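You operate a simulated robot arm through the tools that you are given. There is no shell and no other tool. Be economical: measure what you need, move in short steps, check, and stop when the job is done.

The job below is to be done with a simulated robot arm. You get a single attempt, and the scene is never put back.

TASK
Wipe both marks off the cold hob, with the small support lifted off.
Fine: lay the support on the counter by the hob; use the green cloth and put it back; fit the support again; the gas stays off, the hob cold.

It is judged by the outcome, as a careful person would: the job done as asked, and still so three seconds after it is handed in. It fails if anything else is knocked over, pushed out of place, dropped, spilled or broken. Flat cloth is picked up by pressing the open fingertips on it (5 to 10 N) and closing them slowly along it; thin cloth reads only 2 to 8 mm in the jaws.

THE ROBOT
A 7-joint arm with a two-finger parallel gripper, fixed in place. Base frame: the origin is at the foot of the arm, x ahead of it, y to its left, z up. Lengths are in m, angles in degrees, forces in N, time in s.
With the tool pointing down near the work surface it reaches from about 0.48 to 0.92 m from the base axis. Its first joint turns from -115.0 to 115.0 degrees. Payload 3.91 kg.
Tool frame: the origin (TCP) lies between the finger pads and is the grasp point; the fingertips stand 0.03 m ahead of it; z points along the fingers, y is the line along which they close. The gripper opens to 0.11 m. The fingers are 0.02 m wide and 0.01 m thick; the gripper's body (0.048 by 0.112 m) begins 0.055 m behind the TCP.
Orientation is that of the tool frame in the base frame, as [roll, pitch, yaw] about the fixed x, y, z axes, in that order (R = Rz(yaw) Ry(pitch) Rx(roll)). With the fingers straight down and closing along the base's y, the tool's x points along the base's -x, its y along +y and its z along -z.

THE INTERFACE
- The arm moves only by the tool step_arm. Its argument "commands" is a list of rows, each a list of 7 numbers: the turn, a rotation vector about the tool's x, y, z in units of 8 degrees (1.0 is 8 degrees), then the shift along the tool's x, y, z in units of 20 mm (1.0 is 20 mm), then the finger opening in mm, from 0 to 110. In form: [[wx, wy, wz, dx, dy, dz, jaw], ...]. A call has 1 to 8 rows; each row shifts and turns the commanded pose from where the row before left it, along the tool's axes as they then stand. A call with a number of a shift or a turn outside -1 to 1 is refused whole. Each row takes 0.2 s and may step no farther than 0.05 m and 8.6 degrees from the row before; otherwise, or with a gripper value out of range, the whole call is refused. Where a pose cannot be reached the arm comes as near as it can. A force on the tool above 40 N (or 10 N above the force at the start of the call, whichever is more), or a blocked arm, ends the call early, and 0.2 s more pass. The fingers move at their own pace (about 0.153 m/s each) and stop on an object; they squeeze with about 32 N. The grip force told is the motor's: it shows also when the fingers shut on nothing. Time passes only in rows, and 0.2 s behind the last, so rows that do not move let the fingers close. It gives the time, the measured TCP pose, the force on the tool (base axes), the opening and the grip force at its end, in the units of the frame above (readings bear some noise).
- Cameras (640 x 400 px; columns grow to the right, rows downward): "scene" is fixed at [0.2203, 0.6485, 1.4389]; the picture's right is [-0.75, -0.67, 0.00], its down [-0.33, 0.37, -0.86] and it looks along [0.58, -0.64, -0.50] (base axes); focal length 314 px, centre (320, 200). "wrist" rides on the gripper at [-0.036, 0, -0.057] in the tool frame; the picture's right is [0.00, -1.00, 0.00], its down [0.97, 0.00, -0.24] and it looks along [0.24, 0.00, 0.97] (tool axes); focal length 218 px, centre (320, 200).
- get_image(camera): a new picture of that camera. It takes no simulated time.
- slide_trunk(by): slides the trunk up (or, below 0, down) by that many m; the arm rides with it, the base frame stays. It gives what a move gives, with no picture.
- pixel_to_xyz(camera, pixels): for up to 12 pixels [column, row] of the newest picture of that camera ("zoom" is the newest enlarged one), the place [x, y, z] in the base frame of the surface seen there, good to about 0.002 m. It takes no simulated time.
- enlarge(camera, box): a new picture of the part [left, top, right, bottom] of that camera's present view, enlarged. It takes no simulated time.
- finish_job(): hands the job in; it is judged then, once.

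Keep the steps short. Do not move on a guess: measure, check each grasp and each placing, and mend mistakes. In all there are 80 turns and 38 pictures (those below and enlarged ones count). Leave the gripper open and the arm clear of the work at the hand-in unless told otherwise, and finish with a single line.

The tools are called after "Emit:" by a JSON object that holds its "name" and its "arguments". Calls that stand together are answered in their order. step_arm: Moves the arm, as the interface text tells. Its arguments: {"type":"object","properties":{"commands":{"type":"array","items":{"type":"array","items":{"type":"number"}}}},"required":["commands"]} The other tools are called the same way: slide_trunk (by) slides the trunk up or down; get_image (camera) takes a picture; pixel_to_xyz (camera, pixels) gives the place of the surface under pixels of a picture; enlarge (camera, box) takes an enlarged picture of a part of a camera's view; finish_job () hands the job in.

At the start:

```text
time_s: 0.0
tool_pos: [0.4934, 0.0325, 1.2001]
tcp_rot: [-180.0, 0.0, 180.0]
force: [-0.7, 0.1, 0.3]
grip_width: 0.1101
gripper_force: 0.1
trunk travel left (down, up): [-0.75, 0.24]
```

scene: 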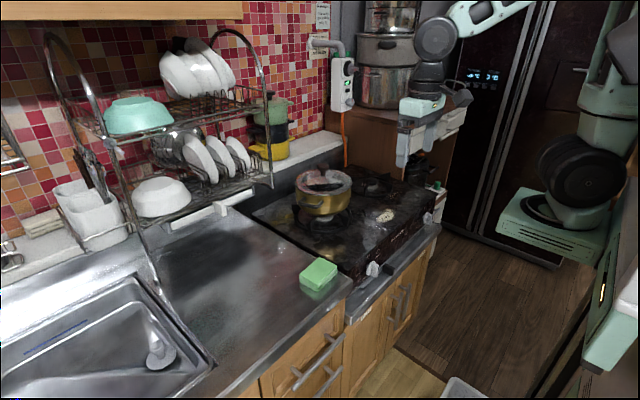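
wrist: 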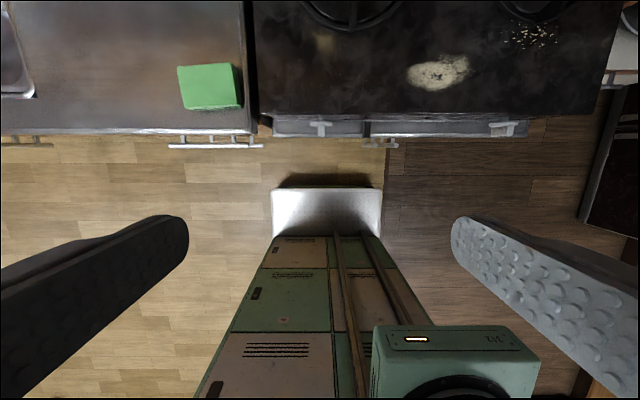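

I see the green cloth/sponge at about scene (318,274) and a hob with a pot and pale marks at about (385,214). First I'll enlarge the hob area.

Emit:
{"name": "enlarge", "arguments": {"camera": "scene", "box": [240, 140, 460, 300]}}

Emit:
{"name": "enlarge", "arguments": {"camera": "wrist", "box": [160, 0, 640, 150]}}

```text
2.50 times, centred on (350, 220) of scene
```

zoom: 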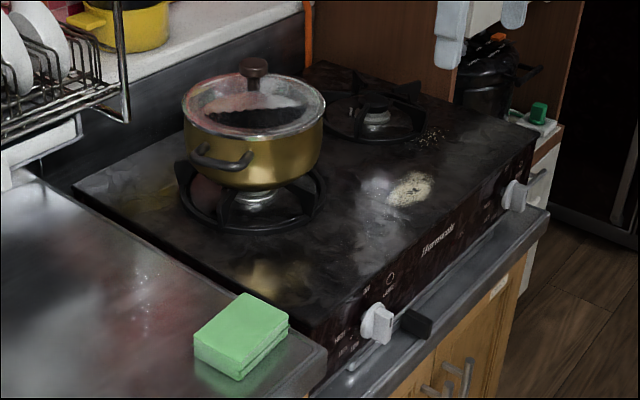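

```text
1.33 times, centred on (400, 75) of wrist
```

zoom: 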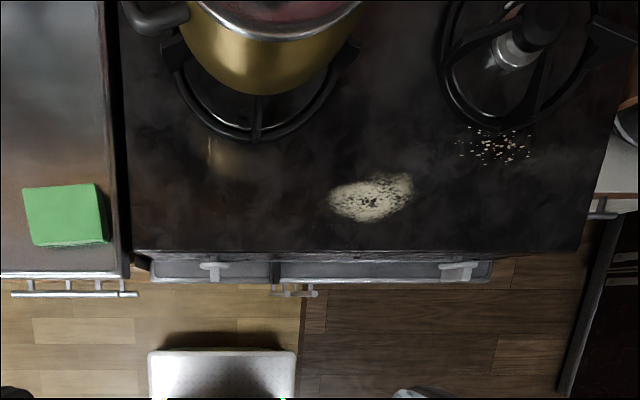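

The marks: a pale patch at zoom (372,198) and crumbs at (497,147), partly under the support ring at right. The green cloth is folded at (65,215). Measuring these.

Emit:
{"name": "pixel_to_xyz", "arguments": {"camera": "zoom", "pixels": [[330, 200], [413, 180], [372, 198], [365, 220], [460, 150], [535, 145], [497, 130], [500, 163], [28, 190], [97, 186], [107, 240], [35, 243]]}}

Emit:
{"name": "pixel_to_xyz", "arguments": {"camera": "scene", "pixels": [[318, 274], [300, 278], [317, 292], [336, 275], [322, 260], [370, 186], [352, 174], [397, 176], [369, 196], [385, 168], [380, 173], [412, 160]]}}

```text
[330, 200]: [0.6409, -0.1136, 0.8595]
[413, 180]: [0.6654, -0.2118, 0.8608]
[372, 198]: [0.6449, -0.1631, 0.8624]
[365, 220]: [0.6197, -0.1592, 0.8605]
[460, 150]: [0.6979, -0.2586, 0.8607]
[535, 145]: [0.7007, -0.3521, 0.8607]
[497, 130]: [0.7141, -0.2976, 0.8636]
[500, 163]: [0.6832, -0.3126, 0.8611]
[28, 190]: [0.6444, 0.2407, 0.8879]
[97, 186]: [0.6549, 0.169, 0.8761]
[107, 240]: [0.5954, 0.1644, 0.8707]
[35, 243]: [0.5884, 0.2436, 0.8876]
```

```text
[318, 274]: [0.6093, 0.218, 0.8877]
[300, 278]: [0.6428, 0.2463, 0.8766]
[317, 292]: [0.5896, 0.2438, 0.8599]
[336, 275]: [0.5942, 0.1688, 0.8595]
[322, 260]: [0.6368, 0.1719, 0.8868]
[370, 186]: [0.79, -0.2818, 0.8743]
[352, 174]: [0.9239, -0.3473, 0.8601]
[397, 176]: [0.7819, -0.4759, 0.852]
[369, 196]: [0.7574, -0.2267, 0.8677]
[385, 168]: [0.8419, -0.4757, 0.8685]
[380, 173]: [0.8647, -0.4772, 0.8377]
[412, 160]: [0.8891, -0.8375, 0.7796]
```

Cloth block: x 0.59–0.645, y 0.17–0.245, top 0.888. Marks: near (0.64,-0.163) and (0.70,-0.305), hob top at 0.86. I'll go over to see the small support from above, staying high.

Emit:
{"name": "step_arm", "arguments": {"commands": [[0, 0, 0, -0.3, -1, 0, 110], [0, 0, 0, -0.3, -1, 0, 110], [0, 0, 0, -0.3, -1, 0, 110], [0, 0, 0, -0.3, -1, 0, 110], [0, 0, 0, -0.3, -1, 0, 110], [0, 0, 0, -0.3, -1, 0, 110], [0, 0, 0, -0.3, -1, 0, 110], [0, 0, 0, -0.3, -1, 0, 110]]}}

Emit:
{"name": "step_arm", "arguments": {"commands": [[0, 0, 0, -0.8, -1, 0, 110], [0, 0, 0, -0.8, -1, 0, 110], [0, 0, 0, -0.8, -1, 0, 110], [0, 0, 0, -0.8, -1, 0, 110], [0, 0, 0, -0.8, -1, 0, 110], [0, 0, 0, -0.8, -1, 0, 110], [0, 0, 0, -0.8, -1, 0, 110], [0, 0, 0, -0.8, -1, 0, 110]]}}

Emit:
{"name": "get_image", "arguments": {"camera": "wrist"}}

```text
time_s: 1.8
tool_pos: [0.5428, -0.1262, 1.2017]
tcp_rot: [180.0, 0.0, 180.0]
force: [-0.2, 0.1, -0.3]
grip_width: 0.1099
gripper_force: 0.0
trunk travel left (down, up): [-0.75, 0.24]
```

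```text
time_s: 3.6
tool_pos: [0.671, -0.2882, 1.1989]
tcp_rot: [-179.9, 0.0, -180.0]
force: [0.0, -0.2, -0.9]
grip_width: 0.11
gripper_force: 0.1
trunk travel left (down, up): [-0.75, 0.24]
```

```text
33 pictures are left
```

wrist: 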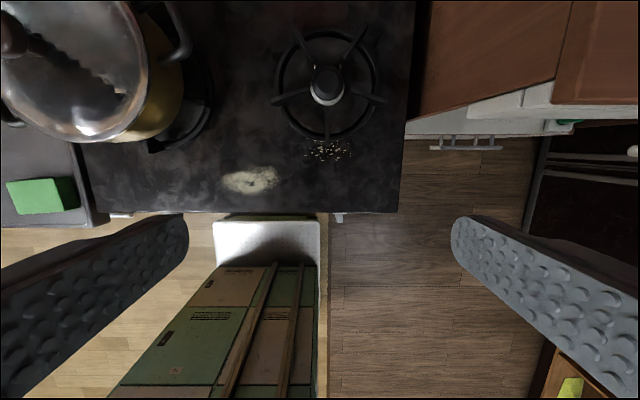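

Emit:
{"name": "enlarge", "arguments": {"camera": "wrist", "box": [210, 0, 450, 200]}}

```text
2.00 times, centred on (330, 100) of wrist
```

zoom: 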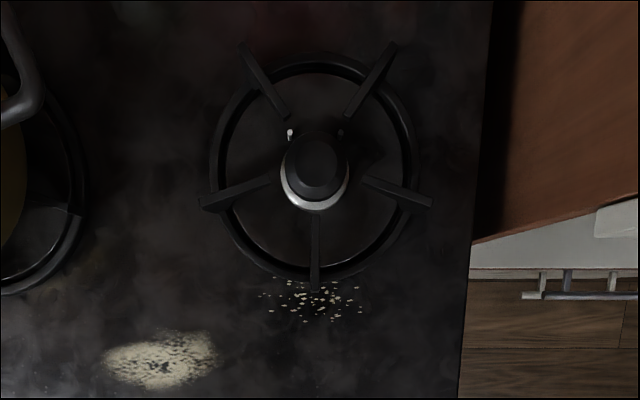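

The support is a ring with five prongs, pointing to near (315,250), left (235,193), right (400,190), and two at the back. Measuring prongs, ring, burner and heights.

Emit:
{"name": "pixel_to_xyz", "arguments": {"camera": "zoom", "pixels": [[315, 222], [315, 250], [315, 285], [268, 181], [235, 192], [204, 204], [366, 181], [400, 192], [428, 203], [316, 165], [245, 48], [390, 48]]}}

Emit:
{"name": "pixel_to_xyz", "arguments": {"camera": "zoom", "pixels": [[258, 254], [250, 262], [372, 258], [215, 150], [415, 150], [315, 62], [315, 56], [290, 200], [470, 300], [280, 110], [355, 110], [450, 230]]}}

Emit:
{"name": "enlarge", "arguments": {"camera": "scene", "box": [325, 140, 445, 230]}}

```text
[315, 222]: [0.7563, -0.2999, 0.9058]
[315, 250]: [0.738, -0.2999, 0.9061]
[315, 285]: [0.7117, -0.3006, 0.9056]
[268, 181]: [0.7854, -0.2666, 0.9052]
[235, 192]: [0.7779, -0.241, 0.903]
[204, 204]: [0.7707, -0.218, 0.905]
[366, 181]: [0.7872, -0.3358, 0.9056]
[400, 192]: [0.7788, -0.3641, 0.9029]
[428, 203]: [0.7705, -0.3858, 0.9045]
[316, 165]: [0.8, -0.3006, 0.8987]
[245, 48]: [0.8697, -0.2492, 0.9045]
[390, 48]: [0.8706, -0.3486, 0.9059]
```

```text
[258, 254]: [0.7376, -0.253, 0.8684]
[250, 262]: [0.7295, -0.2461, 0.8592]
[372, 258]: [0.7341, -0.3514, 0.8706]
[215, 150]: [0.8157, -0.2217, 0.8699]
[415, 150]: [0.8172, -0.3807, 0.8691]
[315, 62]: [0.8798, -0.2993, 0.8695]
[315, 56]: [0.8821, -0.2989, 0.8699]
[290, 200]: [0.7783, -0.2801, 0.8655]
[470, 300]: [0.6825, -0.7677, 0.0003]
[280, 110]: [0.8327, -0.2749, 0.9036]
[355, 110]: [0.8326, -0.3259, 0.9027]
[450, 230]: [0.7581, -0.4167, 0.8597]
```

```text
4.44 times, centred on (385, 185) of scene
```

zoom: 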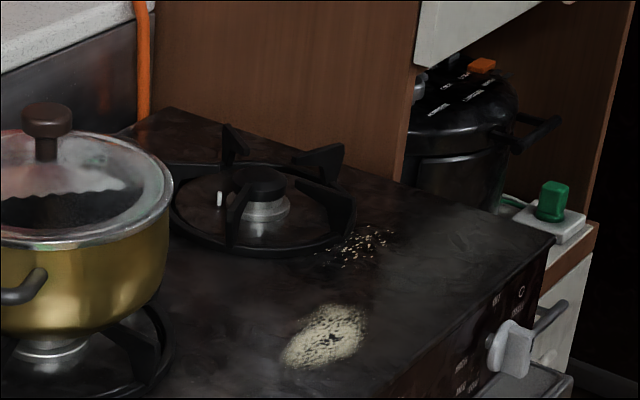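

Support centre is about (0.80,-0.30), prong tops z 0.905, ring top 0.870, outer radius ~0.09. The near prong lies along x from 0.711 to 0.757 at y=-0.300. I'll descend above it to z≈1.0 for a closer look.

Emit:
{"name": "step_arm", "arguments": {"commands": [[0, 0, 0, -0.5, -0.1, 1, 110], [0, 0, 0, -0.5, -0.1, 1, 110], [0, 0, 0, -0.5, -0.1, 1, 110], [0, 0, 0, -0.5, -0.1, 1, 110], [0, 0, 0, -0.5, -0.1, 1, 110], [0, 0, 0, -0.5, -0.1, 1, 110], [0, 0, 0, -0.5, 0, 1, 80], [0, 0, 0, 0, 0, 1, 60]]}}

Emit:
{"name": "get_image", "arguments": {"camera": "wrist"}}

```text
time_s: 5.4
tool_pos: [0.7414, -0.3016, 1.0397]
tcp_rot: [180.0, 0.1, -180.0]
force: [-0.6, -0.6, 0.6]
grip_width: 0.06
gripper_force: 0.0
trunk travel left (down, up): [-0.75, 0.24]
```

```text
30 pictures are left
```

wrist: 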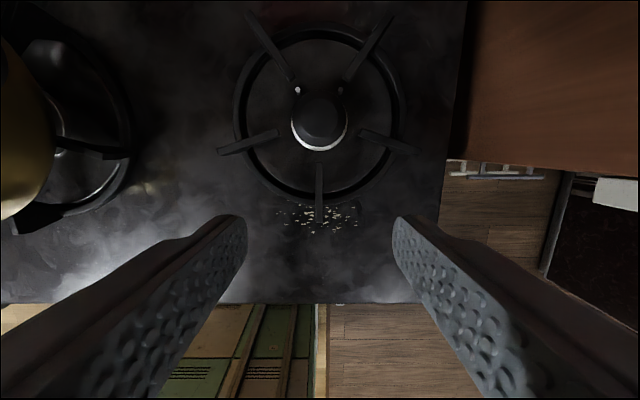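

The prong shows at wrist (319,165–225). I measure it, and check from the side in the scene picture.

Emit:
{"name": "pixel_to_xyz", "arguments": {"camera": "wrist", "pixels": [[319, 167], [319, 180], [316, 195], [323, 195], [319, 210], [319, 226], [314, 185], [324, 185], [305, 200], [334, 200]]}}

Emit:
{"name": "enlarge", "arguments": {"camera": "scene", "box": [350, 155, 400, 195]}}

```text
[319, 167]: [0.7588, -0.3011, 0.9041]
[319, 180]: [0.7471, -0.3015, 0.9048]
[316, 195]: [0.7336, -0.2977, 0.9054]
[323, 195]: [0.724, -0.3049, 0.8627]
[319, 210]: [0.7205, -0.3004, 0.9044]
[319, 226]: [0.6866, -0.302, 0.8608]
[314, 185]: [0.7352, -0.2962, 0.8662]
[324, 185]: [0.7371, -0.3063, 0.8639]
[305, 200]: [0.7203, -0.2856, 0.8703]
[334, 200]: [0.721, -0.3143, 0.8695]
```

```text
10.00 times, centred on (375, 175) of scene
```

zoom: 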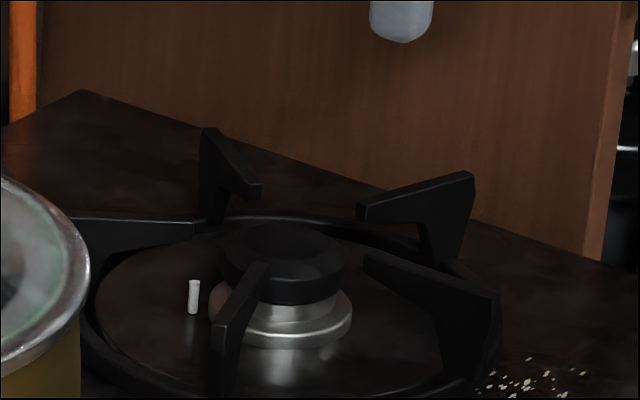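

Prongs are plates, tall at the outer end. I'll lower to TCP (0.734,-0.301,0.904), tips just above the ring, with the jaw at 40 mm, then close.

Emit:
{"name": "step_arm", "arguments": {"commands": [[0, 0, 0, 0.35, 0, 1, 40], [0, 0, 0, 0, 0, 1, 40], [0, 0, 0, 0, 0, 1, 40], [0, 0, 0, 0, 0, 1, 40], [0, 0, 0, 0, 0, 1, 40], [0, 0, 0, 0, 0, 1, 40], [0, 0, 0, 0, 0, 0.75, 40], [0, 0, 0, 0, 0, 0, 40]]}}

Emit:
{"name": "get_image", "arguments": {"camera": "wrist"}}

```text
time_s: 7.2
tool_pos: [0.7342, -0.3016, 0.905]
tcp_rot: [180.0, 0.1, 179.9]
force: [-0.6, 0.0, 0.0]
grip_width: 0.0401
gripper_force: 0.1
trunk travel left (down, up): [-0.75, 0.24]
```

```text
28 pictures are left
```

wrist: 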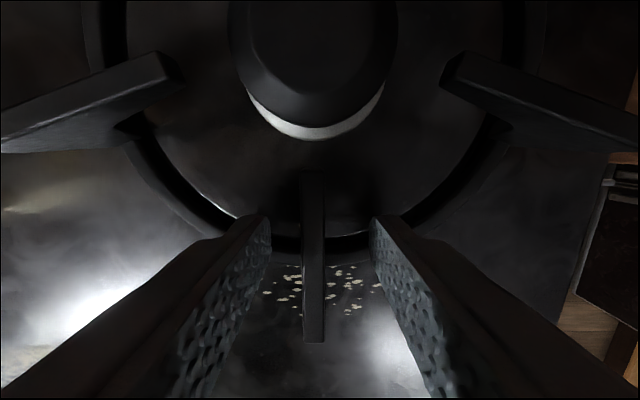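

The prong lies between the fingers, about 2 mm toward +y. I shift a touch and close.

Emit:
{"name": "step_arm", "arguments": {"commands": [[0, 0, 0, 0, 0.08, 0, 30], [0, 0, 0, 0, 0, 0, 16], [0, 0, 0, 0, 0, 0, 10], [0, 0, 0, 0, 0, 0, 4], [0, 0, 0, 0, 0, 0, 0], [0, 0, 0, 0, 0, 0, 0]]}}

```text
time_s: 8.6
tool_pos: [0.7342, -0.3003, 0.9065]
tcp_rot: [-180.0, 0.0, 180.0]
force: [0.7, -0.5, 1.5]
grip_width: 0.0068
gripper_force: 31.8
trunk travel left (down, up): [-0.75, 0.24]
```

Gripped: 6.8 mm at 32 N. I lift slowly by 24 mm and check for droop.

Emit:
{"name": "step_arm", "arguments": {"commands": [[0, 0, 0, 0, 0, -0.2, 0], [0, 0, 0, 0, 0, -0.2, 0], [0, 0, 0, 0, 0, -0.2, 0], [0, 0, 0, 0, 0, -0.2, 0], [0, 0, 0, 0, 0, -0.2, 0], [0, 0, 0, 0, 0, -0.2, 0]]}}

Emit:
{"name": "enlarge", "arguments": {"camera": "scene", "box": [320, 130, 440, 210]}}

```text
time_s: 10.0
tool_pos: [0.7314, -0.2986, 0.9293]
tcp_rot: [180.0, -0.1, 179.9]
force: [0.6, -0.4, -2.1]
grip_width: 0.0067
gripper_force: 32.2
trunk travel left (down, up): [-0.75, 0.24]
```

```text
5.00 times, centred on (380, 170) of scene
```

zoom: 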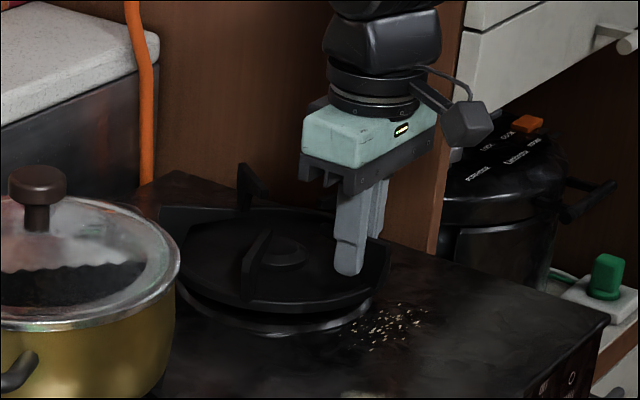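

Held level and clear (weight ~2 N). Check the pot's height and position, and the free counter area, for the carry path.

Emit:
{"name": "pixel_to_xyz", "arguments": {"camera": "zoom", "pixels": [[38, 172], [80, 330], [175, 270], [22, 370], [165, 213], [340, 300]]}}

Emit:
{"name": "get_image", "arguments": {"camera": "scene"}}

Emit:
{"name": "pixel_to_xyz", "arguments": {"camera": "scene", "pixels": [[270, 250], [250, 220], [290, 235], [230, 260], [210, 240], [245, 300], [200, 200], [272, 185], [200, 330], [255, 215], [215, 208], [180, 220]]}}

```text
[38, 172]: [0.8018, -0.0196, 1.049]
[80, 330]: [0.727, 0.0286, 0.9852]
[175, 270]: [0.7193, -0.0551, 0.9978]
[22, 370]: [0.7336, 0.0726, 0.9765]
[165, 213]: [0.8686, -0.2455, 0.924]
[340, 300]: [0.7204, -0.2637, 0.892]
```

```text
26 pictures are left
```

scene: 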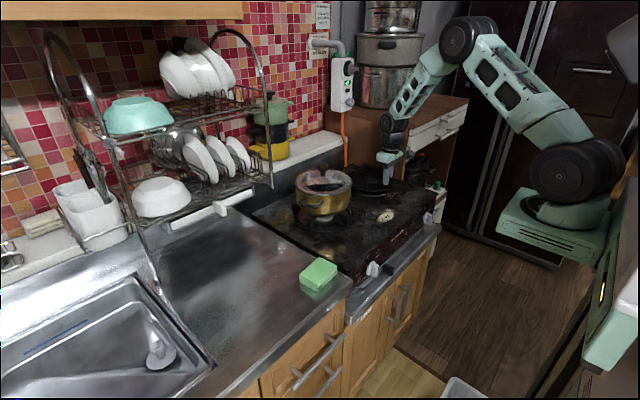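

```text
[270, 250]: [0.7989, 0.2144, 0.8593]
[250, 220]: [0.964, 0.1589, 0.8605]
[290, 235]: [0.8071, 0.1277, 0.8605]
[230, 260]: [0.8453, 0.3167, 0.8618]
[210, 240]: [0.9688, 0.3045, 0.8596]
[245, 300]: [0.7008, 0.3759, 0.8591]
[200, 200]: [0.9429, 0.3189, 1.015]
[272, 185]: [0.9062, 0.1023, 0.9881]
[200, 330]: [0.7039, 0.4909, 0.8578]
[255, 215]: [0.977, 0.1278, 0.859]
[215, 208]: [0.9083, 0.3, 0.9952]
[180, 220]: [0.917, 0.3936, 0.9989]
```

Lid knob top is ~1.05 at (0.80,-0.02); counter is free around (0.75,0.30), rack starts at x≈0.9. I'll lift to TCP z≈1.13, drawing back a little, then carry in +y.

Emit:
{"name": "step_arm", "arguments": {"commands": [[0, 0, 0, 0, 0, -0.4, 0], [0, 0, 0, 0, 0, -0.8, 0], [0, 0, 0, 0, 0, -1, 0], [0, 0, 0, 0, 0, -1, 0], [0, 0, 0, 0, 0, -1, 0], [0, 0, 0, 0, 0, -1, 0], [0, 0, 0, 0, 0, -1, 0], [0, 0, 0, 0, 0, -1, 0]]}}

Emit:
{"name": "step_arm", "arguments": {"commands": [[0, 0, 0, 0.2, 0, -1, 0], [0, 0, 0, 0.3, 0, -1, 0], [0, 0, 0, 0.5, 0, -1, 0], [0, 0, 0, 0.5, 0.3, 0, 0], [0, 0, 0, 0.5, 0.6, 0, 0], [0, 0, 0, 0.4, 0.8, 0, 0], [0, 0, 0, 0, 0.8, 0, 0], [0, 0, 0, 0, 0.8, 0, 0]]}}

Emit:
{"name": "get_image", "arguments": {"camera": "wrist"}}

```text
time_s: 11.8
tool_pos: [0.7326, -0.298, 1.0714]
tcp_rot: [179.9, -0.1, -179.9]
force: [-0.9, 0.8, -3.0]
grip_width: 0.0069
gripper_force: 32.2
trunk travel left (down, up): [-0.75, 0.24]
```

```text
time_s: 13.6
tool_pos: [0.6834, -0.2312, 1.1328]
tcp_rot: [180.0, 0.0, -180.0]
force: [-1.0, -0.9, -3.0]
grip_width: 0.007
gripper_force: 31.7
trunk travel left (down, up): [-0.75, 0.24]
```

```text
25 pictures are left
```

wrist: 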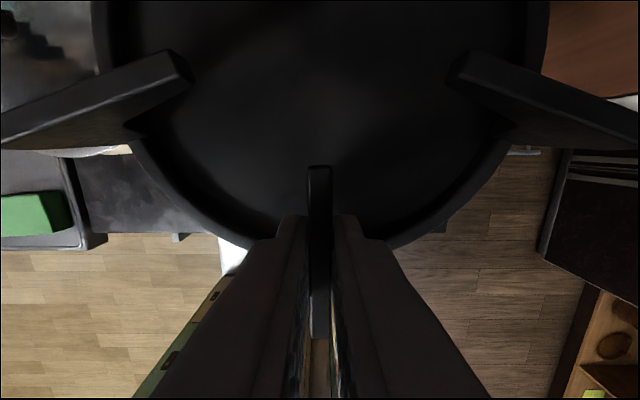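

Still firm. The support seems to have a dark plate inside; I check the burner and the support in the scene view.

Emit:
{"name": "enlarge", "arguments": {"camera": "scene", "box": [290, 80, 450, 230]}}

```text
2.67 times, centred on (370, 155) of scene
```

zoom: 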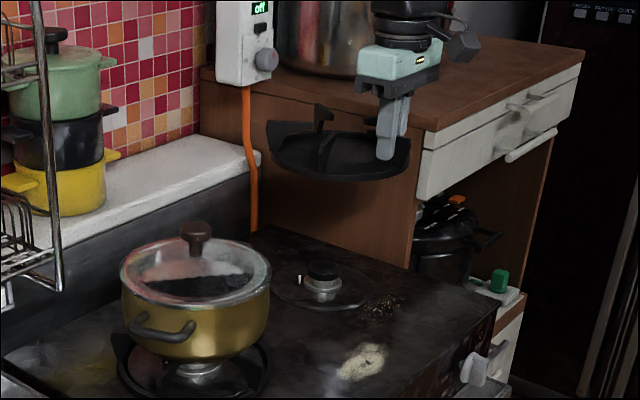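

The support is level and the burner stays on the hob. Carry on in +y, over the pot with ~35 mm clearance.

Emit:
{"name": "step_arm", "arguments": {"commands": [[0, 0, 0, 0, 0.9, 0, 0], [0, 0, 0, 0, 1, 0, 0], [0, 0, 0, 0, 1, 0, 0], [0, 0, 0, 0, 1, 0, 0], [0, 0, 0, 0, 1, 0, 0], [0, 0, 0, 0, 1, 0, 0], [0, 0, 0, 0, 1, 0, 0], [0, 0, 0, 0, 1, 0, 0]]}}

Emit:
{"name": "step_arm", "arguments": {"commands": [[0, 0, 0, 0, 1, 0, 0], [0, 0, 0, 0, 1, 0, 0], [0, 0, 0, 0, 1, 0, 0], [0, 0, 0, 0, 1, 0, 0], [0, 0, 0, 0, 1, 0, 0], [0, 0, 0, 0, 1, 0, 0], [0, 0, 0, 0, 1, 0, 0], [0, 0, 0, 0, 1, 0, 0]]}}

Emit:
{"name": "step_arm", "arguments": {"commands": [[0, 0, 0, 0, 1, 0, 0], [0, 0, 0, 0, 1, 0, 0], [0, 0, 0, 0, 1, 0, 0], [0, 0, 0, 0, 1, 0, 0], [0, 0, 0, 0, 1, 0, 0], [0, 0, 0, 0, 1, 0, 0], [0, 0, 0, 0, 1, 0, 0], [0, 0, 0, 0, 1, 0, 0]]}}

```text
time_s: 15.4
tool_pos: [0.6859, -0.0728, 1.1332]
tcp_rot: [179.9, 0.0, -179.9]
force: [0.4, -0.1, -2.6]
grip_width: 0.0066
gripper_force: 32.5
trunk travel left (down, up): [-0.75, 0.24]
```

```text
time_s: 17.2
tool_pos: [0.6843, 0.0881, 1.1322]
tcp_rot: [180.0, 0.0, -179.9]
force: [-0.1, -0.1, -3.0]
grip_width: 0.0067
gripper_force: 32.0
trunk travel left (down, up): [-0.75, 0.24]
```

```text
time_s: 19.0
tool_pos: [0.6855, 0.2443, 1.1334]
tcp_rot: [180.0, 0.0, 180.0]
force: [0.2, 0.0, -2.9]
grip_width: 0.0068
gripper_force: 32.4
trunk travel left (down, up): [-0.75, 0.24]
```

Now at (0.686,0.244). Move to y≈0.31 while descending, watching the clearance to rack.

Emit:
{"name": "step_arm", "arguments": {"commands": [[0, 0, 0, 0, 0.9, 0, 0], [0, 0, 0, 0, 0.9, 0, 0], [0, 0, 0, 0, 0.9, 0.5, 0], [0, 0, 0, 0, 0.6, 0.8, 0], [0, 0, 0, 0, 0, 1, 0], [0, 0, 0, 0, 0, 1, 0], [0, 0, 0, 0, 0, 1, 0], [0, 0, 0, 0, 0, 1, 0]]}}

Emit:
{"name": "get_image", "arguments": {"camera": "scene"}}

```text
time_s: 20.8
tool_pos: [0.6845, 0.311, 1.0277]
tcp_rot: [180.0, 0.0, -180.0]
force: [-0.1, 0.2, -2.8]
grip_width: 0.0067
gripper_force: 32.1
trunk travel left (down, up): [-0.75, 0.24]
```

```text
23 pictures are left
```

scene: 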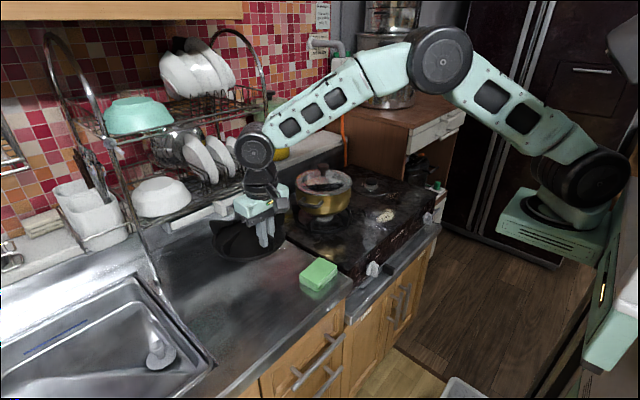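

Clear all round. Lower to about 1.5 cm above the counter, then gently until it touches.

Emit:
{"name": "step_arm", "arguments": {"commands": [[0, 0, 0, 0, 0, 1, 0], [0, 0, 0, 0, 0, 1, 0], [0, 0, 0, 0, 0, 1, 0], [0, 0, 0, 0, 0, 1, 0], [0, 0, 0, 0, 0, 1, 0], [0, 0, 0, 0, 0, 0.3, 0], [0, 0, 0, 0, 0, 0.2, 0], [0, 0, 0, 0, 0, 0, 0]]}}

Emit:
{"name": "step_arm", "arguments": {"commands": [[0, 0, 0, 0, 0, 0.15, 0], [0, 0, 0, 0, 0, 0.15, 0], [0, 0, 0, 0, 0, 0.1, 0], [0, 0, 0, 0, 0, 0, 0]]}}

```text
time_s: 22.6
tool_pos: [0.6843, 0.3114, 0.9181]
tcp_rot: [-180.0, 0.0, 180.0]
force: [0.0, 0.3, -3.3]
grip_width: 0.0067
gripper_force: 32.2
trunk travel left (down, up): [-0.75, 0.24]
```

```text
time_s: 23.6
tool_pos: [0.6852, 0.3118, 0.9092]
tcp_rot: [180.0, -0.1, -180.0]
force: [-0.5, 0.5, -3.3]
grip_width: 0.0068
gripper_force: 32.5
trunk travel left (down, up): [-0.75, 0.24]
```

Still carrying (-3.3 N). Down in 1–2 mm steps.

Emit:
{"name": "step_arm", "arguments": {"commands": [[0, 0, 0, 0, 0, 0.08, 0], [0, 0, 0, 0, 0, 0.08, 0], [0, 0, 0, 0, 0, 0, 0]]}}

```text
time_s: 24.4
tool_pos: [0.6854, 0.3121, 0.9067]
tcp_rot: [-180.0, 0.0, 180.0]
force: [-0.1, 0.7, -2.9]
grip_width: 0.0069
gripper_force: 32.0
trunk travel left (down, up): [-0.75, 0.24]
```

Emit:
{"name": "step_arm", "arguments": {"commands": [[0, 0, 0, 0, 0, 0.06, 0], [0, 0, 0, 0, 0, 0.06, 0], [0, 0, 0, 0, 0, 0, 0]]}}

Emit:
{"name": "enlarge", "arguments": {"camera": "scene", "box": [190, 190, 310, 270]}}

```text
time_s: 25.2
tool_pos: [0.6844, 0.3123, 0.9056]
tcp_rot: [179.8, 0.1, -180.0]
force: [-0.9, -0.5, 4.9]
grip_width: 0.0066
gripper_force: 31.8
trunk travel left (down, up): [-0.75, 0.24]
```

```text
5.00 times, centred on (250, 230) of scene
```

zoom: 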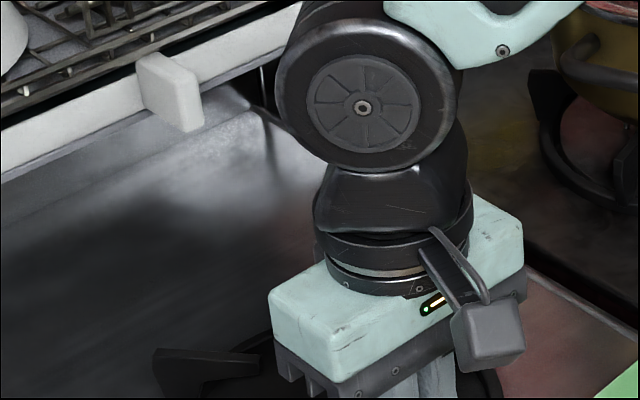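

Contact (+4.9 N at z 0.9056). I open the fingers slightly, then rise straight up.

Emit:
{"name": "step_arm", "arguments": {"commands": [[0, 0, 0, 0, 0, 0, 10], [0, 0, 0, 0, 0, 0, 24], [0, 0, 0, 0, 0, 0, 40], [0, 0, 0, 0, 0, -0.5, 40], [0, 0, 0, 0, 0, -1, 40], [0, 0, 0, 0, 0, -1, 40], [0, 0, 0, 0, 0, -1, 40], [0, 0, 0, 0, 0, -1, 40]]}}

Emit:
{"name": "get_image", "arguments": {"camera": "wrist"}}

```text
time_s: 27.0
tool_pos: [0.6863, 0.3138, 0.9936]
tcp_rot: [-180.0, 0.0, -180.0]
force: [0.3, -0.2, 0.7]
grip_width: 0.0399
gripper_force: 0.1
trunk travel left (down, up): [-0.75, 0.24]
```

```text
21 pictures are left
```

wrist: 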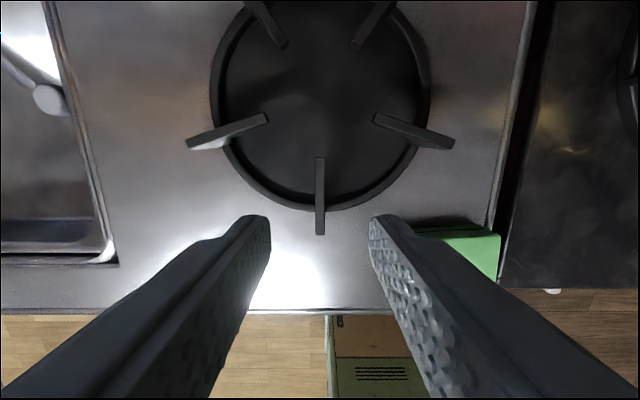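

The support lies flat on the counter. Now to the cloth at about (0.617,0.207); I go above it with jaws open and look.

Emit:
{"name": "step_arm", "arguments": {"commands": [[0, 0, 0, 0, 0, -1, 60], [0, 0, 0, 0.6, -0.9, -1, 110], [0, 0, 0, 0.6, -0.9, -0.5, 110], [0, 0, 0, 0.6, -0.9, 0, 110], [0, 0, 0, 0.6, -0.9, 0, 110], [0, 0, 0, 0.6, -0.9, 0, 110], [0, 0, 0, 0.5, -0.85, 0, 110], [0, 0, 0, 0.5, 0, 0, 110]]}}

Emit:
{"name": "get_image", "arguments": {"camera": "wrist"}}

```text
time_s: 28.8
tool_pos: [0.6027, 0.2069, 1.0436]
tcp_rot: [-179.9, -0.1, 179.9]
force: [-0.4, -0.2, -0.3]
grip_width: 0.1099
gripper_force: 0.0
trunk travel left (down, up): [-0.75, 0.24]
```

```text
20 pictures are left
```

wrist: 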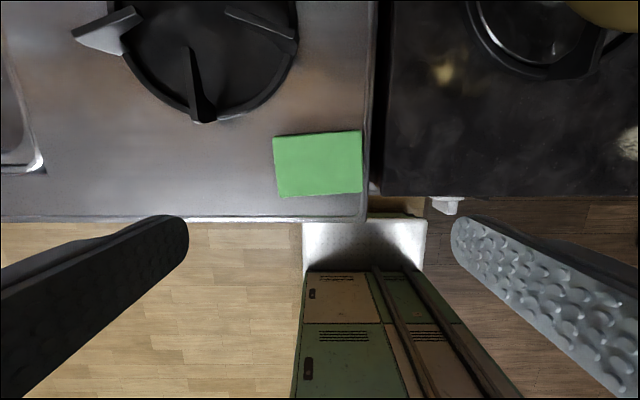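

The cloth's top is at wrist (273–362, 131–197). Measuring its corners and the hob side by it.

Emit:
{"name": "pixel_to_xyz", "arguments": {"camera": "wrist", "pixels": [[276, 138], [359, 132], [361, 189], [281, 194], [318, 164], [380, 185], [372, 150], [366, 160], [200, 120], [318, 205]]}}

Emit:
{"name": "enlarge", "arguments": {"camera": "scene", "box": [280, 245, 360, 305]}}

```text
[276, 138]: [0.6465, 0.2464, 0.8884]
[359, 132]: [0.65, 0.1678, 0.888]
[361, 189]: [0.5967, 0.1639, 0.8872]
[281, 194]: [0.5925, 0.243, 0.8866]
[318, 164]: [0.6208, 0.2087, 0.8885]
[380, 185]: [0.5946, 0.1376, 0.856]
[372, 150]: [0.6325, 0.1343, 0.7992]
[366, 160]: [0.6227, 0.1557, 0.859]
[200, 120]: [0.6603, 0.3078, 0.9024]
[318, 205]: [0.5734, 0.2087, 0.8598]
```

```text
6.67 times, centred on (320, 275) of scene
```

zoom: 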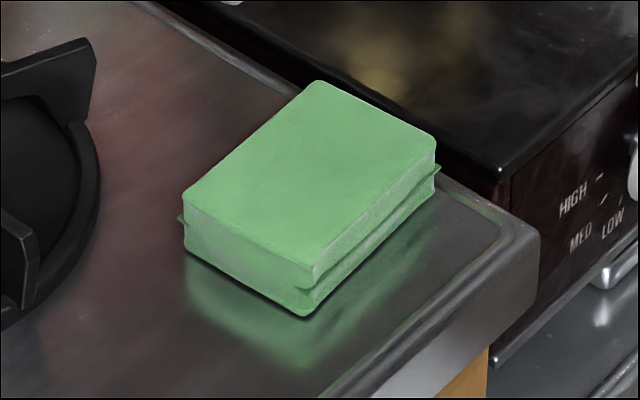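

Cloth centre (0.6215,0.2053), 80 mm along y, top 0.888, turned ~2.5°. I align and descend to TCP z 0.898 with jaws at 110.

Emit:
{"name": "step_arm", "arguments": {"commands": [[0, 0, -0.31, -0.94, -0.08, 0, 110], [0, 0, 0, 0, 0, 1, 110], [0, 0, 0, 0, 0, 1, 110], [0, 0, 0, 0, 0, 1, 110], [0, 0, 0, 0, 0, 1, 110], [0, 0, 0, 0, 0, 1, 110], [0, 0, 0, 0, 0, 1, 110], [0, 0, 0, 0, 0, 1, 110]]}}

Emit:
{"name": "step_arm", "arguments": {"commands": [[0, 0, 0, 0, 0, 0.3, 110], [0, 0, 0, 0, 0, 0, 95], [0, 0, 0, 0, 0, 0, 85], [0, 0, 0, 0, 0, 0, 75], [0, 0, 0, 0, 0, 0, 65]]}}

```text
time_s: 30.6
tool_pos: [0.6217, 0.2031, 0.9044]
tcp_rot: [-179.9, 0.0, -177.4]
force: [-0.8, -0.1, -0.5]
grip_width: 0.1102
gripper_force: 0.1
trunk travel left (down, up): [-0.75, 0.24]
```

```text
time_s: 31.8
tool_pos: [0.6238, 0.2042, 0.8989]
tcp_rot: [180.0, -0.1, -177.5]
force: [0.3, 0.0, 0.4]
grip_width: 0.0871
gripper_force: 32.5
trunk travel left (down, up): [-0.75, 0.24]
```

Gripped at 87 mm, 32 N. Lift 20 mm and check.

Emit:
{"name": "step_arm", "arguments": {"commands": [[0, 0, 0, 0, 0, 0, 50], [0, 0, 0, 0, 0, -0.3, 50], [0, 0, 0, 0, 0, -0.5, 50], [0, 0, 0, 0, 0, -0.7, 50], [0, 0, 0, 0, 0, -1, 50], [0, 0, 0, 0, 0, -1, 50]]}}

Emit:
{"name": "get_image", "arguments": {"camera": "scene"}}

```text
time_s: 33.2
tool_pos: [0.6223, 0.2016, 0.9681]
tcp_rot: [180.0, 0.1, -177.5]
force: [-0.1, 0.3, -0.2]
grip_width: 0.0872
gripper_force: 32.1
trunk travel left (down, up): [-0.75, 0.24]
```

```text
18 pictures are left
```

scene: 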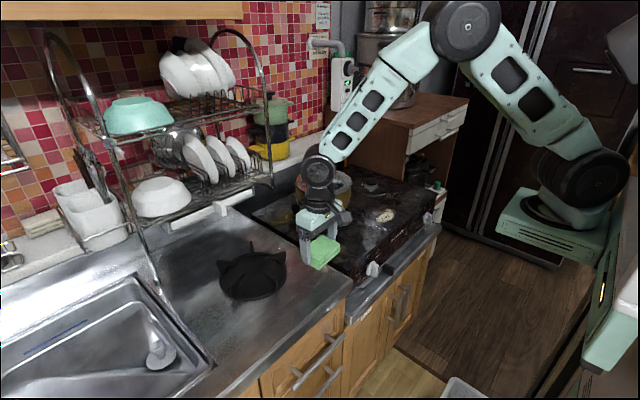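

The cloth is held. Carry it at z≈0.97 in front of the pot to over the pale mark (0.643,-0.163).

Emit:
{"name": "step_arm", "arguments": {"commands": [[0, 0, 0, 0, -1, 0, 50], [0, 0, 0, 0, -1, 0, 50], [0, 0, 0, 0, -1, 0, 50], [0, 0, 0, 0, -1, 0, 50], [0, 0, 0, 0, -1, 0, 50], [0, 0, 0, 0, -1, 0, 50], [0, 0, 0, 0, -1, 0, 50], [0, 0, 0, 0, -1, 0, 50]]}}

Emit:
{"name": "step_arm", "arguments": {"commands": [[0, 0, 0, 0, -1, 0, 50], [0, 0, 0, 0, -1, 0, 50], [0, 0, 0, 0, -1, 0, 50], [0, 0, 0, 0, -1, 0, 50], [0, 0, 0, 0, -1, 0, 50], [0, 0, 0, 0, -1, 0, 50], [0, 0, 0, 0, -1, 0, 50], [0, 0, 0, 0, -1, 0, 50]]}}

Emit:
{"name": "step_arm", "arguments": {"commands": [[0, 0, 0, 0, -1, 0, 50], [0, 0, 0, 0, -0.5, 0, 50], [0, 0, 0, 0, 0, 1, 50], [0, 0, 0, 0, 0, 1, 50], [0, 0, 0, 0, 0, 0.7, 50], [0, 0, 0, 0, 0, 0.3, 50], [0, 0, 0, 0, 0, 0, 50]]}}

```text
time_s: 35.0
tool_pos: [0.6305, 0.0452, 0.9689]
tcp_rot: [180.0, 0.0, -177.5]
force: [-0.4, 0.0, -1.0]
grip_width: 0.0871
gripper_force: 32.4
trunk travel left (down, up): [-0.75, 0.24]
```

```text
time_s: 36.8
tool_pos: [0.6382, -0.1152, 0.967]
tcp_rot: [-179.9, 0.0, -177.5]
force: [0.2, 0.1, -0.4]
grip_width: 0.0871
gripper_force: 32.2
trunk travel left (down, up): [-0.75, 0.24]
```

```text
time_s: 38.4
tool_pos: [0.6381, -0.1466, 0.9065]
tcp_rot: [-180.0, 0.0, -177.5]
force: [0.1, 0.5, -0.1]
grip_width: 0.087
gripper_force: 31.6
trunk travel left (down, up): [-0.75, 0.24]
```

Just above the mark. Lower slowly to contact.

Emit:
{"name": "step_arm", "arguments": {"commands": [[0, 0, 0, 0, 0, 0.1, 50], [0, 0, 0, 0, 0, 0.1, 50], [0, 0, 0, 0, 0, 0.1, 50], [0, 0, 0, 0, 0, 0.1, 50], [0, 0, 0, 0, 0, 0, 50]]}}

```text
time_s: 39.6
tool_pos: [0.6388, -0.1459, 0.8998]
tcp_rot: [-179.9, 0.0, -177.5]
force: [-0.5, -0.5, 0.2]
grip_width: 0.0867
gripper_force: 31.4
trunk travel left (down, up): [-0.75, 0.24]
```

Emit:
{"name": "step_arm", "arguments": {"commands": [[0, 0, 0, 0, 0, 0.08, 50], [0, 0, 0, 0, 0, 0.08, 50], [0, 0, 0, 0, 0, 0, 50]]}}

```text
time_s: 40.4
tool_pos: [0.6393, -0.1457, 0.8983]
tcp_rot: [180.0, 0.1, -177.5]
force: [-4.5, 1.0, 24.3]
grip_width: 0.0871
gripper_force: 31.6
trunk travel left (down, up): [-0.75, 0.24]
```

24 N is more than needed; back off 0.8 mm and wipe along y (-0.146 → -0.216).

Emit:
{"name": "step_arm", "arguments": {"commands": [[0, 0, 0, 0, 0, -0.04, 50], [0, 0, 0, 0, -0.6, 0, 50], [0, 0, 0, 0, -0.7, 0, 50], [0, 0, 0, 0, -0.7, 0, 50], [0, 0, 0, 0, -0.7, 0, 50], [0, 0, 0, 0, -0.7, 0, 50]]}}

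```text
time_s: 41.8
tool_pos: [0.6407, -0.2155, 0.8981]
tcp_rot: [-180.0, -0.1, -177.6]
force: [-0.1, 2.2, 8.4]
grip_width: 0.0873
gripper_force: 32.3
trunk travel left (down, up): [-0.75, 0.24]
```

8.4 N, good. Shift +x 16 mm and wipe back, then −x 32 mm and across again.

Emit:
{"name": "step_arm", "arguments": {"commands": [[0, 0, 0, -0.8, 0, 0, 50], [0, 0, 0, 0, 0.9, 0, 50], [0, 0, 0, 0, 0.9, 0, 50], [0, 0, 0, 0, 0.9, 0, 50], [0, 0, 0, 0, 0.9, 0, 50], [0, 0, 0, 0, 0.9, 0, 50], [0, 0, 0, 0.8, 0, 0, 50], [0, 0, 0, 0.8, 0, 0, 50]]}}

Emit:
{"name": "step_arm", "arguments": {"commands": [[0, 0, 0, 0, -0.9, 0, 50], [0, 0, 0, 0, -0.9, 0, 50], [0, 0, 0, 0, -0.9, 0, 50], [0, 0, 0, 0, -0.9, 0, 50], [0, 0, 0, 0, -0.9, 0, 50], [0, 0, 0, -0.8, -0.3, 0, 50]]}}

Emit:
{"name": "enlarge", "arguments": {"camera": "scene", "box": [330, 160, 450, 240]}}

```text
time_s: 43.6
tool_pos: [0.6221, -0.1237, 0.8972]
tcp_rot: [-180.0, 0.3, -177.5]
force: [9.0, 2.9, 25.4]
grip_width: 0.087
gripper_force: 32.1
trunk travel left (down, up): [-0.75, 0.24]
```

```text
time_s: 45.0
tool_pos: [0.6421, -0.2221, 0.8988]
tcp_rot: [-180.0, -0.1, -177.7]
force: [-6.5, 0.6, 11.5]
grip_width: 0.0869
gripper_force: 31.8
trunk travel left (down, up): [-0.75, 0.24]
```

```text
5.00 times, centred on (390, 200) of scene
```

zoom: 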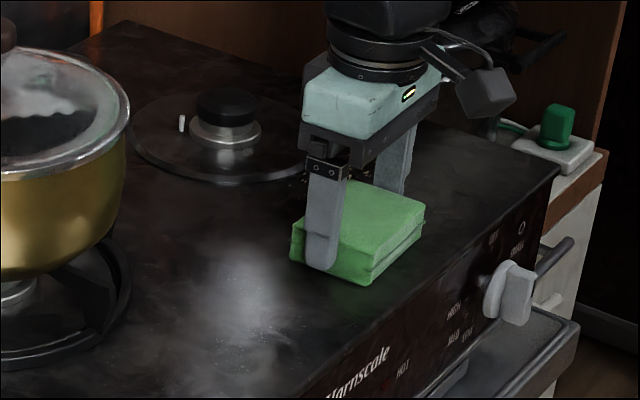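

The pale mark appears gone. Lift a little, move to the crumbs' left side (0.70,-0.265), and look.

Emit:
{"name": "step_arm", "arguments": {"commands": [[0, 0, 0, 0, 0, -0.6, 50], [0, 0, 0, -0.9, -0.7, 0, 50], [0, 0, 0, -0.9, -0.7, 0, 50], [0, 0, 0, -0.9, -0.5, 0, 50], [0, 0, 0, 0, 0, 0, 50]]}}

Emit:
{"name": "enlarge", "arguments": {"camera": "scene", "box": [330, 160, 450, 240]}}

Emit:
{"name": "get_image", "arguments": {"camera": "wrist"}}

```text
time_s: 46.2
tool_pos: [0.6965, -0.2556, 0.9099]
tcp_rot: [-180.0, 0.0, -177.5]
force: [-0.5, -0.2, -0.4]
grip_width: 0.0868
gripper_force: 32.3
trunk travel left (down, up): [-0.75, 0.24]
```

```text
5.00 times, centred on (390, 200) of scene
```

zoom: 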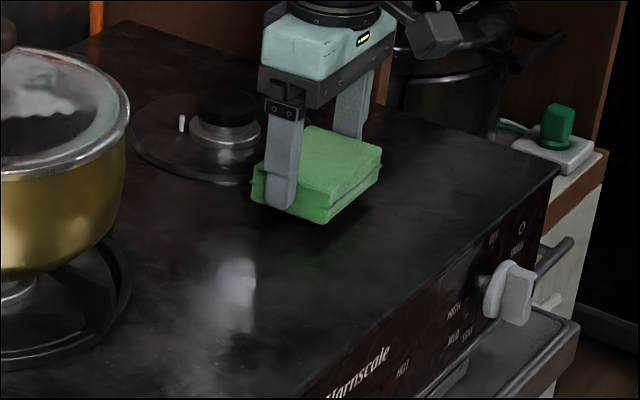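

```text
15 pictures are left
```

wrist: 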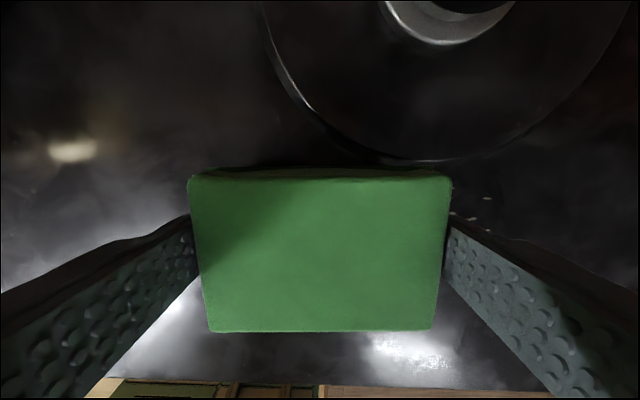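

Pale mark is gone. Crumbs extend right of the cloth (485,205). Lower to contact here.

Emit:
{"name": "step_arm", "arguments": {"commands": [[0, 0, 0, 0, 0, 0.3, 50], [0, 0, 0, 0, 0, 0.2, 50], [0, 0, 0, 0, 0, 0.06, 50], [0, 0, 0, 0, 0, 0, 50]]}}

```text
time_s: 47.2
tool_pos: [0.6959, -0.2555, 0.8998]
tcp_rot: [-179.9, 0.1, -177.5]
force: [-12.7, 4.8, 27.2]
grip_width: 0.0871
gripper_force: 32.1
trunk travel left (down, up): [-0.75, 0.24]
```

27 N with an x push: the cloth's far edge seems on the burner disc's rim. Back off 1 mm and 4 mm nearer, then wipe along −y.

Emit:
{"name": "step_arm", "arguments": {"commands": [[0, 0, 0, 0.2, 0, -0.05, 50], [0, 0, 0, 0, -0.8, 0, 50], [0, 0, 0, 0, -0.8, 0, 50], [0, 0, 0, 0, -0.8, 0, 50], [0, 0, 0, 0, -0.8, 0, 50], [0, 0, 0, 0, -0.8, 0, 50], [0, 0, 0, 0, 0, 0, 50]]}}

Emit:
{"name": "get_image", "arguments": {"camera": "wrist"}}

```text
time_s: 48.8
tool_pos: [0.695, -0.3362, 0.9002]
tcp_rot: [-180.0, 0.0, -177.5]
force: [-0.2, -0.4, -0.3]
grip_width: 0.0871
gripper_force: 31.7
trunk travel left (down, up): [-0.75, 0.24]
```

```text
14 pictures are left
```

wrist: 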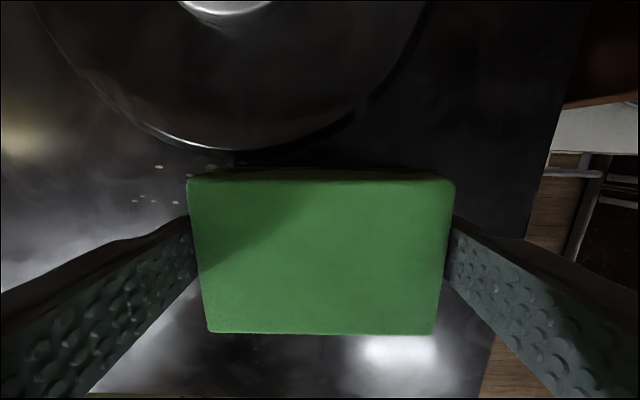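

No contact now (crumbs remain at left, e.g. (158,168)). Lower to touch here.

Emit:
{"name": "step_arm", "arguments": {"commands": [[0, 0, 0, 0, 0, 0.06, 50], [0, 0, 0, 0, 0, 0.04, 50], [0, 0, 0, 0, 0, 0, 50]]}}

```text
time_s: 49.6
tool_pos: [0.6959, -0.3369, 0.897]
tcp_rot: [-179.9, 0.0, -177.5]
force: [-3.3, 1.6, 11.9]
grip_width: 0.0874
gripper_force: 31.8
trunk travel left (down, up): [-0.75, 0.24]
```

12 N. Wipe back in +y, then −y again 12 mm nearer.

Emit:
{"name": "step_arm", "arguments": {"commands": [[0, 0, 0, 0, 0.8, 0, 50], [0, 0, 0, 0, 0.8, 0, 50], [0, 0, 0, 0, 0.8, 0, 50], [0, 0, 0, 0, 0.8, 0, 50], [0, 0, 0, 0, 0.8, 0, 50], [0, 0, 0, 0, 0, 0, 50]]}}

Emit:
{"name": "step_arm", "arguments": {"commands": [[0, 0, 0, 0.6, 0, 0, 50], [0, 0, 0, 0, -0.8, 0, 50], [0, 0, 0, 0, -0.8, 0, 50], [0, 0, 0, 0, -0.8, 0, 50], [0, 0, 0, 0, -0.8, 0, 50], [0, 0, 0, 0, -0.8, 0, 50], [0, 0, 0, 0, -0.5, 0, 50], [0, 0, 0, 0, 0, 0, 50]]}}

Emit:
{"name": "get_image", "arguments": {"camera": "wrist"}}

```text
time_s: 51.0
tool_pos: [0.6937, -0.2562, 0.8984]
tcp_rot: [-179.9, 0.1, -177.5]
force: [0.0, -5.1, 16.1]
grip_width: 0.0871
gripper_force: 32.5
trunk travel left (down, up): [-0.75, 0.24]
```

```text
time_s: 52.8
tool_pos: [0.6844, -0.3456, 0.8967]
tcp_rot: [180.0, 0.0, -177.6]
force: [0.2, 3.4, 8.2]
grip_width: 0.0869
gripper_force: 31.7
trunk travel left (down, up): [-0.75, 0.24]
```

```text
13 pictures are left
```

wrist: 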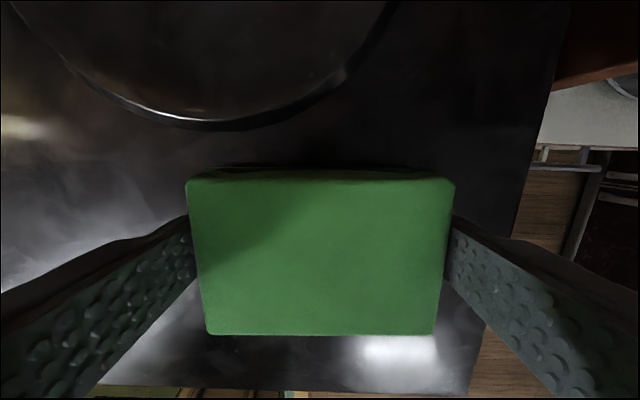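

Crumbs appear gone. One more pass back in +y slightly farther in, then lift.

Emit:
{"name": "step_arm", "arguments": {"commands": [[0, 0, 0, -0.6, 0, 0, 50], [0, 0, 0, 0, 0.9, 0, 50], [0, 0, 0, 0, 0.9, 0, 50], [0, 0, 0, 0, 0.9, 0, 50], [0, 0, 0, 0, 0.9, 0, 50], [0, 0, 0, 0, 0.5, 0, 50], [0, 0, 0, 0, 0, -0.5, 50], [0, 0, 0, 0, 0, -1, 50]]}}

Emit:
{"name": "step_arm", "arguments": {"commands": [[0, 0, 0, 0.8, 0.5, -1, 50], [0, 0, 0, 0.8, 1, -1, 50], [0, 0, 0, 0.8, 1, 0, 50], [0, 0, 0, 0.8, 1, 0, 50], [0, 0, 0, 0, 1, 0, 50], [0, 0, 0, 0, 1, 0, 50], [0, 0, 0, 0, 1, 0, 50], [0, 0, 0, 0, 1, 0, 50]]}}

Emit:
{"name": "enlarge", "arguments": {"camera": "scene", "box": [330, 160, 450, 240]}}

```text
time_s: 54.6
tool_pos: [0.6956, -0.2658, 0.9278]
tcp_rot: [180.0, 0.1, -177.5]
force: [0.6, -0.3, -0.6]
grip_width: 0.0871
gripper_force: 32.0
trunk travel left (down, up): [-0.75, 0.24]
```

```text
time_s: 56.4
tool_pos: [0.6229, -0.1182, 0.9656]
tcp_rot: [-180.0, 0.0, -177.6]
force: [0.4, -0.4, -0.5]
grip_width: 0.0869
gripper_force: 32.4
trunk travel left (down, up): [-0.75, 0.24]
```

```text
5.00 times, centred on (390, 200) of scene
```

zoom: 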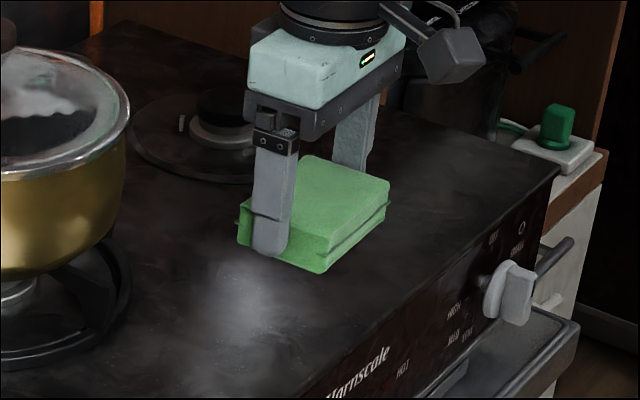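

Carry the cloth back toward (0.623,0.204); before setting it down I'll check the hob with the arm clear.

Emit:
{"name": "step_arm", "arguments": {"commands": [[0, 0, 0, 0, 1, 0, 50], [0, 0, 0, 0, 1, 0, 50], [0, 0, 0, 0, 1, 0, 50], [0, 0, 0, 0, 1, 0, 50], [0, 0, 0, 0, 1, 0, 50], [0, 0, 0, 0, 1, 0, 50], [0, 0, 0, 0, 1, 0, 50], [0, 0, 0, 0, 1, 0, 50]]}}

Emit:
{"name": "step_arm", "arguments": {"commands": [[0, 0, 0, 0, 1, 0, 50], [0, 0, 0, 0, 1, 0, 50], [0, 0, 0, 0, 1, 0, 50], [0, 0, 0, 0, 1, 0, 50], [0, 0, 0, 0, 1, 0, 50], [0, 0, 0, -0.3, 1, 0, 50], [0, 0, 0, -0.4, 1, 0, 50], [0, 0, 0, 0, 1, 0, 50]]}}

Emit:
{"name": "enlarge", "arguments": {"camera": "scene", "box": [330, 160, 450, 240]}}

```text
time_s: 58.2
tool_pos: [0.6165, 0.0447, 0.9678]
tcp_rot: [180.0, -0.1, -177.5]
force: [-0.1, 0.0, 0.0]
grip_width: 0.087
gripper_force: 32.6
trunk travel left (down, up): [-0.75, 0.24]
```

```text
time_s: 60.0
tool_pos: [0.6226, 0.205, 0.9675]
tcp_rot: [-179.9, -0.1, -177.5]
force: [1.2, -0.5, -0.1]
grip_width: 0.087
gripper_force: 32.5
trunk travel left (down, up): [-0.75, 0.24]
```

```text
5.00 times, centred on (390, 200) of scene
```

zoom: 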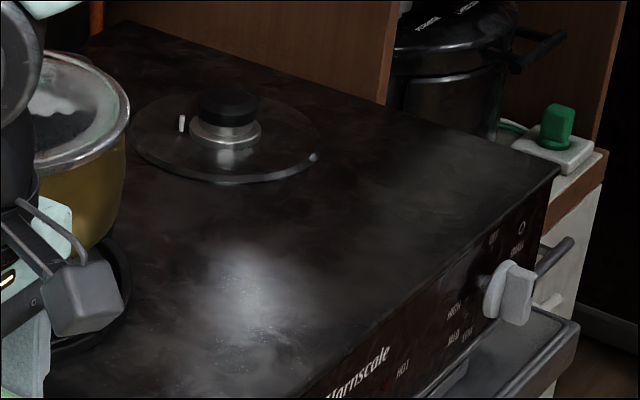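

Both marks look gone. One closer look at the bright spot around scene (379,222) to be sure it is only glare.

Emit:
{"name": "enlarge", "arguments": {"camera": "scene", "box": [350, 190, 410, 230]}}

```text
10.00 times, centred on (380, 210) of scene
```

zoom: 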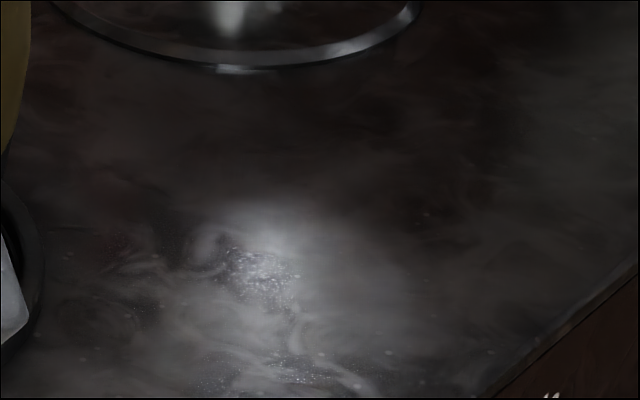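

It is the same glare as at the start. Now lower the cloth to its old spot (TCP z ≈0.899).

Emit:
{"name": "step_arm", "arguments": {"commands": [[0, 0, 0, 0, 0, 1, 50], [0, 0, 0, 0, 0, 1, 50], [0, 0, 0, 0, 0, 0.9, 50], [0, 0, 0, 0, 0, 0.25, 50], [0, 0, 0, 0, 0, 0.1, 50], [0, 0, 0, 0, 0, 0.08, 50], [0, 0, 0, 0, 0, 0, 50]]}}

```text
time_s: 61.6
tool_pos: [0.6234, 0.2027, 0.901]
tcp_rot: [-180.0, 0.1, -177.5]
force: [0.1, 0.0, -0.7]
grip_width: 0.0871
gripper_force: 31.8
trunk travel left (down, up): [-0.75, 0.24]
```

Emit:
{"name": "step_arm", "arguments": {"commands": [[0, 0, 0, 0, 0.05, 0.08, 50], [0, 0, 0, 0, 0, 0.06, 50], [0, 0, 0, 0, 0, 0, 50]]}}

```text
time_s: 62.4
tool_pos: [0.6248, 0.2045, 0.8983]
tcp_rot: [-180.0, 0.1, -177.4]
force: [-0.9, 0.0, -0.6]
grip_width: 0.0869
gripper_force: 31.9
trunk travel left (down, up): [-0.75, 0.24]
```

Emit:
{"name": "step_arm", "arguments": {"commands": [[0, 0, 0, 0, 0, 0.05, 50], [0, 0, 0, 0, 0, 0.04, 50], [0, 0, 0, 0, 0, 0, 50]]}}

```text
time_s: 63.2
tool_pos: [0.6229, 0.2037, 0.8957]
tcp_rot: [179.9, 0.2, -177.5]
force: [3.0, -2.9, 11.0]
grip_width: 0.0871
gripper_force: 32.4
trunk travel left (down, up): [-0.75, 0.24]
```

Touching (11 N). Open and rise straight up, high enough to view the cloth and the hob.

Emit:
{"name": "step_arm", "arguments": {"commands": [[0, 0, 0, 0, 0, -0.04, 92], [0, 0, 0, 0, 0, 0, 100], [0, 0, 0, 0, 0, 0, 110], [0, 0, 0, 0, 0, -0.6, 110], [0, 0, 0, 0, 0, -1, 110], [0, 0, 0, 0, 0, -1, 110], [0, 0, 0, 0, 0, -1, 110], [0, 0, 0, 0, 0, -1, 110]]}}

Emit:
{"name": "step_arm", "arguments": {"commands": [[0, 0, 0.31, 0, 0, -1, 110], [0, 0, 0, 0, 0.3, -1, 110], [0, 0, 0, 0, 0, -1, 110], [0, 0, 0, 0, 0, -1, 110], [0, 0, 0, 0, 0, -1, 110]]}}

Emit:
{"name": "get_image", "arguments": {"camera": "wrist"}}

```text
time_s: 65.0
tool_pos: [0.6267, 0.2042, 0.9886]
tcp_rot: [-179.9, 0.1, -177.5]
force: [-0.5, -0.5, 0.1]
grip_width: 0.1098
gripper_force: 0.0
trunk travel left (down, up): [-0.75, 0.24]
```

```text
time_s: 66.2
tool_pos: [0.6236, 0.2109, 1.0892]
tcp_rot: [179.9, 0.0, -180.0]
force: [-0.4, 0.1, -0.8]
grip_width: 0.1101
gripper_force: 0.0
trunk travel left (down, up): [-0.75, 0.24]
```

```text
9 pictures are left
```

wrist: 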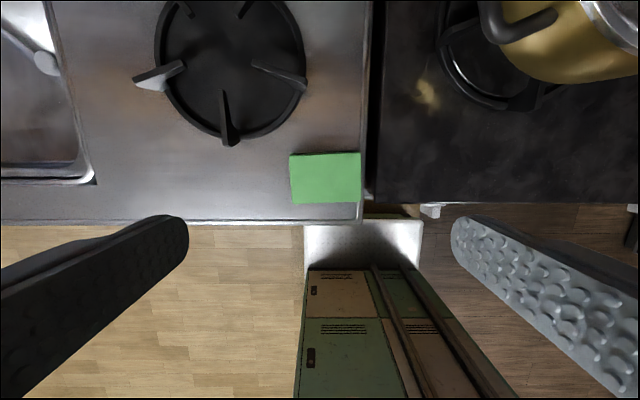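

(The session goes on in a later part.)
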